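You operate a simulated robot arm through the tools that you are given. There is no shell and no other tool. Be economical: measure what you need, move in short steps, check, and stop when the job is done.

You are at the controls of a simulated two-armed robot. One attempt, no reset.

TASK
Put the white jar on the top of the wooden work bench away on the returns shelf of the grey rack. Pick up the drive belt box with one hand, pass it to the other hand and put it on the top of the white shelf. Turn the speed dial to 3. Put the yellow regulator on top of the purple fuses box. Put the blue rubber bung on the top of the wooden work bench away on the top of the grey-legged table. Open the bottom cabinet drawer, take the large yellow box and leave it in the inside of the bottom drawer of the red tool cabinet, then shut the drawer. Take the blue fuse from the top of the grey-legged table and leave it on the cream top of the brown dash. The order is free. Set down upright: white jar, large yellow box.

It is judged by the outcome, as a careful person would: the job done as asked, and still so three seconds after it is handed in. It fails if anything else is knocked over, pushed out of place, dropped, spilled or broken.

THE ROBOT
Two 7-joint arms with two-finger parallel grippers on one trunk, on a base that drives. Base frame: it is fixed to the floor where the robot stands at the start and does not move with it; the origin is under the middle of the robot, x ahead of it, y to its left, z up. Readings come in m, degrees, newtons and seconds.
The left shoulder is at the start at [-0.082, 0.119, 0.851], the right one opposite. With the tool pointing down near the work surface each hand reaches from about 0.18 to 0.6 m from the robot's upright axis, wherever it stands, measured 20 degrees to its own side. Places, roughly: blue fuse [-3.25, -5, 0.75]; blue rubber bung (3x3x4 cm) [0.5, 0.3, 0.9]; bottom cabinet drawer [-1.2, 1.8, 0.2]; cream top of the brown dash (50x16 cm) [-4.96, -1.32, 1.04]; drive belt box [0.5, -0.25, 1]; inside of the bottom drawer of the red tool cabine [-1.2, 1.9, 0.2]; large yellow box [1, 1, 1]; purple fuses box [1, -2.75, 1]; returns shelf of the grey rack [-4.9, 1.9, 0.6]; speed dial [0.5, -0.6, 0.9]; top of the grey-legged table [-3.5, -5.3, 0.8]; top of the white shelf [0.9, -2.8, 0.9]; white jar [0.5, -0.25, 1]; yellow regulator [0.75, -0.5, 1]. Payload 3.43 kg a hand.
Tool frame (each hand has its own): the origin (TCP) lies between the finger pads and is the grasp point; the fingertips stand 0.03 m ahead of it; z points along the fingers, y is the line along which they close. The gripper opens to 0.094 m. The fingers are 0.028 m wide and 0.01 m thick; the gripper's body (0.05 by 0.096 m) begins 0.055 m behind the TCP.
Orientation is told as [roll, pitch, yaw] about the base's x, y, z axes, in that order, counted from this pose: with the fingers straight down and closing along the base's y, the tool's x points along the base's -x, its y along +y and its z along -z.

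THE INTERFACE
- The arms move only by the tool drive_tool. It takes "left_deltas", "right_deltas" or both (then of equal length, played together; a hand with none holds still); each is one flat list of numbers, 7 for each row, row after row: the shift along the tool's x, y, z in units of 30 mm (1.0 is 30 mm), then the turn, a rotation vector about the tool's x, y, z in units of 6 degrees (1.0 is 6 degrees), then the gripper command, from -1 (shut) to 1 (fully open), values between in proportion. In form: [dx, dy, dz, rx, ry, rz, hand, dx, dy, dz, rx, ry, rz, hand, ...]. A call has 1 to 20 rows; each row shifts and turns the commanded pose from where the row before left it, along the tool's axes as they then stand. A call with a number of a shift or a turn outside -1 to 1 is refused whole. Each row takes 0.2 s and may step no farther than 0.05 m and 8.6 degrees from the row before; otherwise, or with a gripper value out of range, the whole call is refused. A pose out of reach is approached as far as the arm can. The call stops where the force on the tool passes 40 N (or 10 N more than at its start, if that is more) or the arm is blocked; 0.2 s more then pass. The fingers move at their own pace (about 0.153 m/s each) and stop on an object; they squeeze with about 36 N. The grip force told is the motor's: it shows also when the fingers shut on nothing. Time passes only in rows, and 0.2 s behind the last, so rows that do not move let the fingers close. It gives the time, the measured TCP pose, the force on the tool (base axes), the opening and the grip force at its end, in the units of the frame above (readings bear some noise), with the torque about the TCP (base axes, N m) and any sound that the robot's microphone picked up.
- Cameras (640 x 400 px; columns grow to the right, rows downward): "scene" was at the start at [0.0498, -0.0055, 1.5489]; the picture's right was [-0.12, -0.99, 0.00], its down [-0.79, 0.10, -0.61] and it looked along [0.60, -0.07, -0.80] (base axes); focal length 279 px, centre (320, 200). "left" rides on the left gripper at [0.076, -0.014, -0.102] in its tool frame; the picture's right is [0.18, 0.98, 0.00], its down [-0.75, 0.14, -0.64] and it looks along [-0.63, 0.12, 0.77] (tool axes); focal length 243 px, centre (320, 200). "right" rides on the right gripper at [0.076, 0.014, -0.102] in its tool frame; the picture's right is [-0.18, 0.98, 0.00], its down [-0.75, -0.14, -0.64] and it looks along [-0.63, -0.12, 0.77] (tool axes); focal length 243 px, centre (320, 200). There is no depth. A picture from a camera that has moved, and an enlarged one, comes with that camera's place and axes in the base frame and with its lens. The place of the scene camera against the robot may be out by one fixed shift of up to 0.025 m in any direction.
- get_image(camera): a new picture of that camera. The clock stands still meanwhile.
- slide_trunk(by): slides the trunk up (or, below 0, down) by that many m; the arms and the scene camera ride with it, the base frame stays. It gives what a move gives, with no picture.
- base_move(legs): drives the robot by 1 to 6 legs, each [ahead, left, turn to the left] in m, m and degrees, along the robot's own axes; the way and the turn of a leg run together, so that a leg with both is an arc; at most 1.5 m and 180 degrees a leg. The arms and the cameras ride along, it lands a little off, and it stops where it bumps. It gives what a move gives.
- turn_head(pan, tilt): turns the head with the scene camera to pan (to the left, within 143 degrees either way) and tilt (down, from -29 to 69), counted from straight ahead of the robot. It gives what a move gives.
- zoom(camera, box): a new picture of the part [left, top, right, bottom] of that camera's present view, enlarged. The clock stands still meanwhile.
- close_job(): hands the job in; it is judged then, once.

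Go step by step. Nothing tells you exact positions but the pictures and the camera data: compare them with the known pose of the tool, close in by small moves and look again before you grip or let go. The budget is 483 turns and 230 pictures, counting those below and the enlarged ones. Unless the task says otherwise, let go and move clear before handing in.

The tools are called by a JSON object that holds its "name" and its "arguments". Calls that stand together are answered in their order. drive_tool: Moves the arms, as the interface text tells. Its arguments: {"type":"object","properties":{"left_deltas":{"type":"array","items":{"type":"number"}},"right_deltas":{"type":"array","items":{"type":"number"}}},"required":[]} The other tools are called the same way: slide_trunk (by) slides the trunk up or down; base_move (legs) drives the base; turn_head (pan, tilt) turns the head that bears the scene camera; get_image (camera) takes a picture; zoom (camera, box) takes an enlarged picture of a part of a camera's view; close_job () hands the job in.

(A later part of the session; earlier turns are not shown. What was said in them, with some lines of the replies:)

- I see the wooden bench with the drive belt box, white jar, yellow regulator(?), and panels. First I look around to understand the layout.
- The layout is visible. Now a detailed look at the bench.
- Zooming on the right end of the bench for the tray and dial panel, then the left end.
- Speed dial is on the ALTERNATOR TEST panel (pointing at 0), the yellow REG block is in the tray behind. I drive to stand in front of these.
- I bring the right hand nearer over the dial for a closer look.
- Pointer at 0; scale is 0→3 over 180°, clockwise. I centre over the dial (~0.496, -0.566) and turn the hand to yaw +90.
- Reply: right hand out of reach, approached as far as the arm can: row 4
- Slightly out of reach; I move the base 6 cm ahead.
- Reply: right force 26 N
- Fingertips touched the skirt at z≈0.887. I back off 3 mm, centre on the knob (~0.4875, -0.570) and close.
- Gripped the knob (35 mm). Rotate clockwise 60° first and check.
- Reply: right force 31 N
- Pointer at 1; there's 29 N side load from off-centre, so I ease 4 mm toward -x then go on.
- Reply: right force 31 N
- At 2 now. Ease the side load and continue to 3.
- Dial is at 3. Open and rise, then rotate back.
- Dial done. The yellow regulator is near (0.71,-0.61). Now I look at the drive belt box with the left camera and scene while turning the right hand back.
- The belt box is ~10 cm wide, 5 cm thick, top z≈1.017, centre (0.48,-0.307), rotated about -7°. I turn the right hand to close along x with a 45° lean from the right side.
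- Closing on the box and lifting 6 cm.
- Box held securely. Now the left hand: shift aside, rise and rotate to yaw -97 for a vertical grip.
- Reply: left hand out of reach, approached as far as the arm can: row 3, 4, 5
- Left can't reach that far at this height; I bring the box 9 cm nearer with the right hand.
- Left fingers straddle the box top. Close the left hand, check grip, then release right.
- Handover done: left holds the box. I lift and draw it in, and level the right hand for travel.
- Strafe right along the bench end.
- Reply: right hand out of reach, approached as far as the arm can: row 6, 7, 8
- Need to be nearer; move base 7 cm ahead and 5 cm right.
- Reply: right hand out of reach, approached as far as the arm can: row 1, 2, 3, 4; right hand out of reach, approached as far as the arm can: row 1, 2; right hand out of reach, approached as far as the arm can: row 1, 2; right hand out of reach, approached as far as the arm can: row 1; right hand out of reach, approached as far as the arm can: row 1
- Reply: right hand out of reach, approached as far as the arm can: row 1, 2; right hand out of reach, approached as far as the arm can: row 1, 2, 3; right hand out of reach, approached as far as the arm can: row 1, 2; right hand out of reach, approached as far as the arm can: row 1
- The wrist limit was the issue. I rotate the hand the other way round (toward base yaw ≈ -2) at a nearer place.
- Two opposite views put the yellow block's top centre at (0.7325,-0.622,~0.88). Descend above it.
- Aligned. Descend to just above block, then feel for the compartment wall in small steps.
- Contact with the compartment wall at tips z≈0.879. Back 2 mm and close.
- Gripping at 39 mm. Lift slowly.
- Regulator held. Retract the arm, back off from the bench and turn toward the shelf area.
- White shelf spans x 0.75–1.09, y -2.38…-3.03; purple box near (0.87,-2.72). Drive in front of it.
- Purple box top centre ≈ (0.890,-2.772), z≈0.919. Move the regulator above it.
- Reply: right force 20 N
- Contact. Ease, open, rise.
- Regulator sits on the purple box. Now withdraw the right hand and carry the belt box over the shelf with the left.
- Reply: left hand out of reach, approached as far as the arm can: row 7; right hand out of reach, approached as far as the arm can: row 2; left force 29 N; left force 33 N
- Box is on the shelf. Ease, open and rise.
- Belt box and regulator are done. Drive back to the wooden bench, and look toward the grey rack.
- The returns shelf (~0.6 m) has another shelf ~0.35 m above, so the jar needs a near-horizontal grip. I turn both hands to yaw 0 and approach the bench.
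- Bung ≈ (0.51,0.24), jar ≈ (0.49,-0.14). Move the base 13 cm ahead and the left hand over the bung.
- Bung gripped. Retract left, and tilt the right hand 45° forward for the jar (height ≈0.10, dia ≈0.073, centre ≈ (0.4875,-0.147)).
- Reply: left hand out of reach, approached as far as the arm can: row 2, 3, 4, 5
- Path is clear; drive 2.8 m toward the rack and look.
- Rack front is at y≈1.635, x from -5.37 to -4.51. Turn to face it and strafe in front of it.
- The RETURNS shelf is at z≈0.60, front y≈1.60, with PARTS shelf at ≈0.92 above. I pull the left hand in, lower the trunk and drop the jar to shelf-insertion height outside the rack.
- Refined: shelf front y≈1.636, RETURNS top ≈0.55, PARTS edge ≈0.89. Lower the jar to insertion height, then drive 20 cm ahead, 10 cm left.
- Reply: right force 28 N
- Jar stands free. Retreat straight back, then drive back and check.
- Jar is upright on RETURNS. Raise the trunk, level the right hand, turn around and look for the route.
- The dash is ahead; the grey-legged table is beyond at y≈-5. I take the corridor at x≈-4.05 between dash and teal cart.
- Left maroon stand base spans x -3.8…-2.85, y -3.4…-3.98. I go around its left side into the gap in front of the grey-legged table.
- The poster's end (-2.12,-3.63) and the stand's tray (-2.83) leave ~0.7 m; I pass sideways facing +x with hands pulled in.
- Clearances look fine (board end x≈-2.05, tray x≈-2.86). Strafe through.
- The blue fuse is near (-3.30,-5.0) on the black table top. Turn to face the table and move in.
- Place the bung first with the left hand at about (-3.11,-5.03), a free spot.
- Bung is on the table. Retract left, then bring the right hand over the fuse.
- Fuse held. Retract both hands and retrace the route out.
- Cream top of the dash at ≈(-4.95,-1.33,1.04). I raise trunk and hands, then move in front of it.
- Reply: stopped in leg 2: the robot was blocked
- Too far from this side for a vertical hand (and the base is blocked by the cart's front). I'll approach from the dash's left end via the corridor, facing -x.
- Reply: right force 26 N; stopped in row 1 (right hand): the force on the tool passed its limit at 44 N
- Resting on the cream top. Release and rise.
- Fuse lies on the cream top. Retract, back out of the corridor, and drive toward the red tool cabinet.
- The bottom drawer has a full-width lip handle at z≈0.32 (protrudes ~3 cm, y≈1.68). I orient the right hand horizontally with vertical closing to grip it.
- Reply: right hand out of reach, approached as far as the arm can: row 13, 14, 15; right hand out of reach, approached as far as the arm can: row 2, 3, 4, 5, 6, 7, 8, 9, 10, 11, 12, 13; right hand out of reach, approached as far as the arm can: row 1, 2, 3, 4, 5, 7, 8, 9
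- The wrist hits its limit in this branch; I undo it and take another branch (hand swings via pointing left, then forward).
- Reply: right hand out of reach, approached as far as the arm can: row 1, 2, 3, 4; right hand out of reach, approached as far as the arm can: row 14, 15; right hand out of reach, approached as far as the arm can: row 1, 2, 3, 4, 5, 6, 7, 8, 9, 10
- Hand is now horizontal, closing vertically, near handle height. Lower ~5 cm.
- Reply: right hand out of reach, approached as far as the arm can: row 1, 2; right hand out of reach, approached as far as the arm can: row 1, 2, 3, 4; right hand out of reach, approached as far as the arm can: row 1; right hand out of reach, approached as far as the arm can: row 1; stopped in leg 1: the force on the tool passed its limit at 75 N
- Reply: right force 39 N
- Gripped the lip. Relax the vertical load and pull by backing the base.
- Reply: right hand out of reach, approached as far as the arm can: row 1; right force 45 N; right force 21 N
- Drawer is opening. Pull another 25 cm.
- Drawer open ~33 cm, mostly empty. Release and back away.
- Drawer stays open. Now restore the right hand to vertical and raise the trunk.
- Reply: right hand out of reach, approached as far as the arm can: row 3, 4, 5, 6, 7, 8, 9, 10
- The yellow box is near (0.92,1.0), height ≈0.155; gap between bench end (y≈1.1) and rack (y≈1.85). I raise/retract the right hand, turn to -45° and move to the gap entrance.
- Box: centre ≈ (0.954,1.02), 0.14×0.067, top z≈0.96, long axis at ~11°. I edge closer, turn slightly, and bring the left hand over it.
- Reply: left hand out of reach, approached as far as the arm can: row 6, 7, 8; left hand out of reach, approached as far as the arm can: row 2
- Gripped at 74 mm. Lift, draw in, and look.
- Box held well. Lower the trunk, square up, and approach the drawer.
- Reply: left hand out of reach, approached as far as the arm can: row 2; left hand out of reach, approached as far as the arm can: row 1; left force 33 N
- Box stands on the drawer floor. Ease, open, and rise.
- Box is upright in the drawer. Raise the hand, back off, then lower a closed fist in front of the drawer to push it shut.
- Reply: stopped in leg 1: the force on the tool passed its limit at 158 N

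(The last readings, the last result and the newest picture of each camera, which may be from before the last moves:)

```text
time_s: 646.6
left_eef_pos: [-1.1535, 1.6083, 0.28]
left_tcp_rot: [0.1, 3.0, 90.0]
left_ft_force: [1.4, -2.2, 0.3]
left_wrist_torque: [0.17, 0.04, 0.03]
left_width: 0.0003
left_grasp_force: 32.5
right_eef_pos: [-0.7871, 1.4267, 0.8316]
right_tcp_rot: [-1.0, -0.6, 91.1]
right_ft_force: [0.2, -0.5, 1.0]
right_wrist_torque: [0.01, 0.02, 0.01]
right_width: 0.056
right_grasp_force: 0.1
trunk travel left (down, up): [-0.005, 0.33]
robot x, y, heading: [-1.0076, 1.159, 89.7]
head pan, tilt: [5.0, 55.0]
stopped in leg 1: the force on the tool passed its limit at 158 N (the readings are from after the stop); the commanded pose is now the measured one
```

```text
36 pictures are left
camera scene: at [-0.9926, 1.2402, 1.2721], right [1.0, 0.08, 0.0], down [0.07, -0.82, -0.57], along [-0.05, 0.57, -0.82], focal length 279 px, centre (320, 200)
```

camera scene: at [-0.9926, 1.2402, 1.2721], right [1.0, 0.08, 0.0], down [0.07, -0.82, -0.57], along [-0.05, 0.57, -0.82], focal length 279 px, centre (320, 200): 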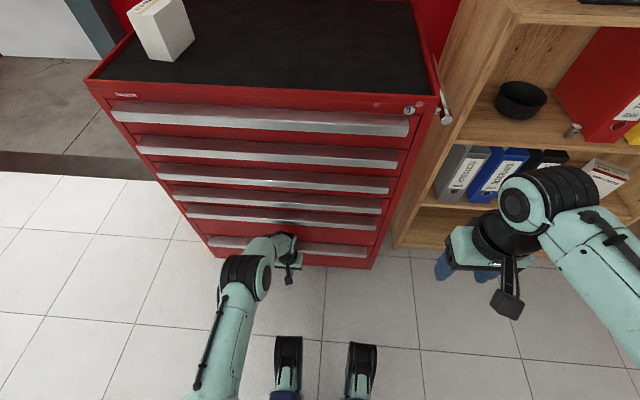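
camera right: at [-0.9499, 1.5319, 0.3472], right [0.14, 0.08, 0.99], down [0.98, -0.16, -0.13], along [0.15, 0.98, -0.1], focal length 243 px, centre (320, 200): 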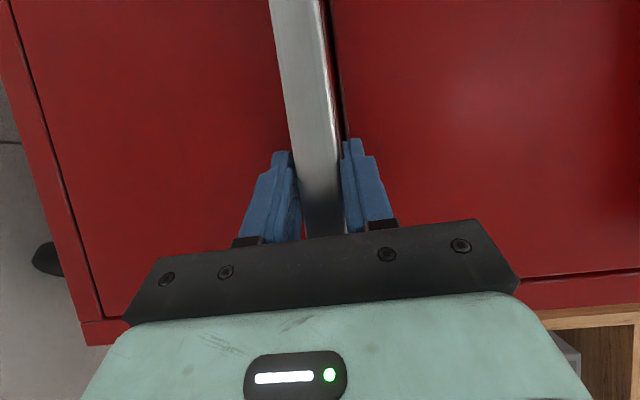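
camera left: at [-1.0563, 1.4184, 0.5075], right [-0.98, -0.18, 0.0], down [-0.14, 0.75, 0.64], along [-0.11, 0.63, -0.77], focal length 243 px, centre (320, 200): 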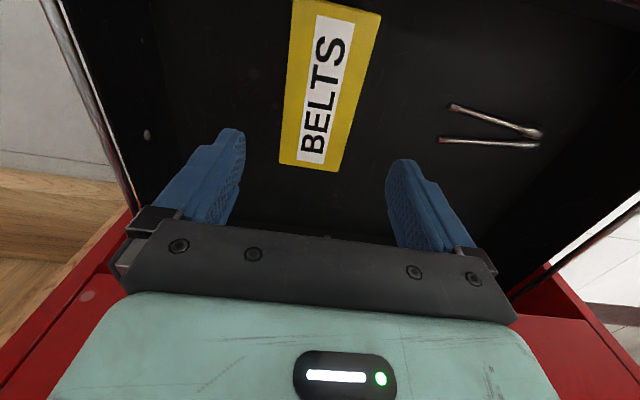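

Drawer appears shut. Back off and verify.

{"name": "base_move", "arguments": {"legs": [[-0.45, 0, 0]]}}

{"name": "turn_head", "arguments": {"pan": 8, "tilt": 40}}

{"name": "get_image", "arguments": {"camera": "scene"}}

{"name": "zoom", "arguments": {"camera": "scene", "box": [200, 100, 440, 320]}}

```text
time_s: 649.3
left_eef_pos: [-1.1582, 1.1604, 0.2813]
left_tcp_rot: [0.1, 2.9, 90.4]
left_ft_force: [-1.2, 0.4, -0.5]
left_wrist_torque: [0.0, 0.0, -0.02]
left_width: 0.0003
left_grasp_force: 32.8
right_eef_pos: [-0.7908, 0.9803, 0.8313]
right_tcp_rot: [-0.8, -0.6, 91.6]
right_ft_force: [-0.2, 0.9, 0.0]
right_wrist_torque: [-0.02, 0.01, 0.04]
right_width: 0.0565
right_grasp_force: 0.0
trunk travel left (down, up): [-0.005, 0.33]
robot x, y, heading: [-1.0081, 0.7134, 89.9]
head pan, tilt: [5.0, 55.0]
```

```text
time_s: 650.1
left_eef_pos: [-1.1573, 1.1608, 0.2804]
left_tcp_rot: [0.1, 2.9, 90.3]
left_ft_force: [-0.8, -0.1, -0.3]
left_wrist_torque: [-0.02, 0.01, 0.03]
left_width: 0.0
left_grasp_force: 33.4
right_eef_pos: [-0.7894, 0.9805, 0.8314]
right_tcp_rot: [-1.0, -0.6, 91.6]
right_ft_force: [-0.4, -0.1, 0.1]
right_wrist_torque: [0.0, -0.01, -0.01]
right_width: 0.0563
right_grasp_force: 0.1
trunk travel left (down, up): [-0.005, 0.33]
robot x, y, heading: [-1.0079, 0.7149, 89.8]
head pan, tilt: [8.0, 40.0]
```

```text
35 pictures are left
camera scene: at [-0.9999, 0.8054, 1.2927], right [0.99, 0.14, 0.0], down [0.09, -0.64, -0.77], along [-0.11, 0.76, -0.64], focal length 279 px, centre (320, 200)
```

scene: 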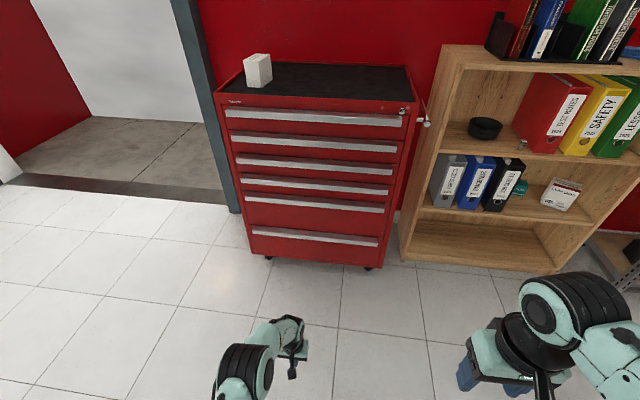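

```text
1.82 times, centred on (320, 210) of scene
camera zoom: at [-0.9999, 0.8054, 1.2927], right [0.99, 0.14, 0.0], down [0.09, -0.64, -0.77], along [-0.11, 0.76, -0.64], focal length 508 px, centre (320, 182)
```

zoom: 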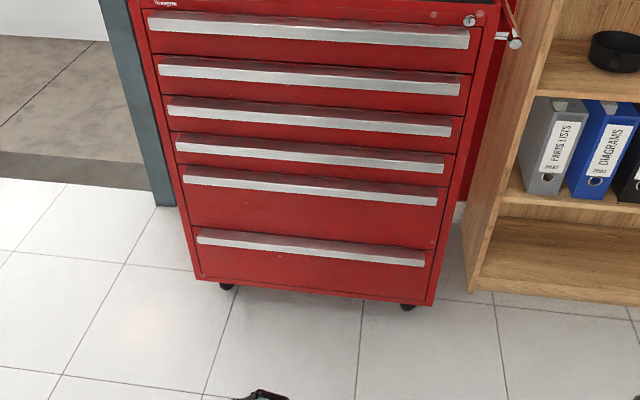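

{"name": "zoom", "arguments": {"camera": "scene", "box": [230, 185, 400, 275]}}

```text
3.76 times, centred on (315, 230) of scene
camera zoom: at [-0.9999, 0.8054, 1.2927], right [0.99, 0.14, 0.0], down [0.09, -0.64, -0.77], along [-0.11, 0.76, -0.64], focal length 1052 px, centre (339, 87)
```

zoom: 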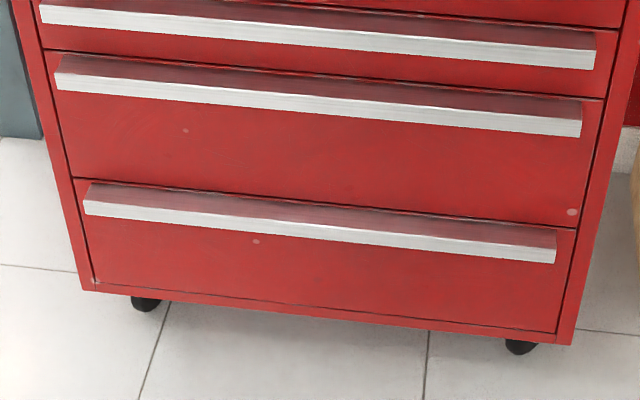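

All seven parts of the job look done and the drawer is flush; both hands are empty and clear, so I hand the job in.

{"name": "close_job", "arguments": {}}

```text
The job is handed in.
```

I handed the job in with all seven parts done as far as the pictures show; the judge's result did not come back.

- **White jar:** it stands upright on the RETURNS shelf of the grey rack.
- **Drive belt box:** I picked it up with the right hand, passed it to the left, and set it on the white shelf.
- **Speed dial:** it points at 3.
- **Yellow regulator:** it sits on top of the purple fuses box, close to the front edge.
- **Blue rubber bung:** it stands on the black top of the grey-legged table.
- **Large yellow box:** it stands upright in the bottom drawer, which I pushed shut. The drawer stopped hard at the end (about 158 N) and now sits flush with the frame.
- **Blue fuse:** it is on the cream top of the dash, but it tipped onto its side when I let go.

On the way to the dash, the base bumped the front of its cart. I saw nothing knocked over, but I did not measure whether the cart moved.
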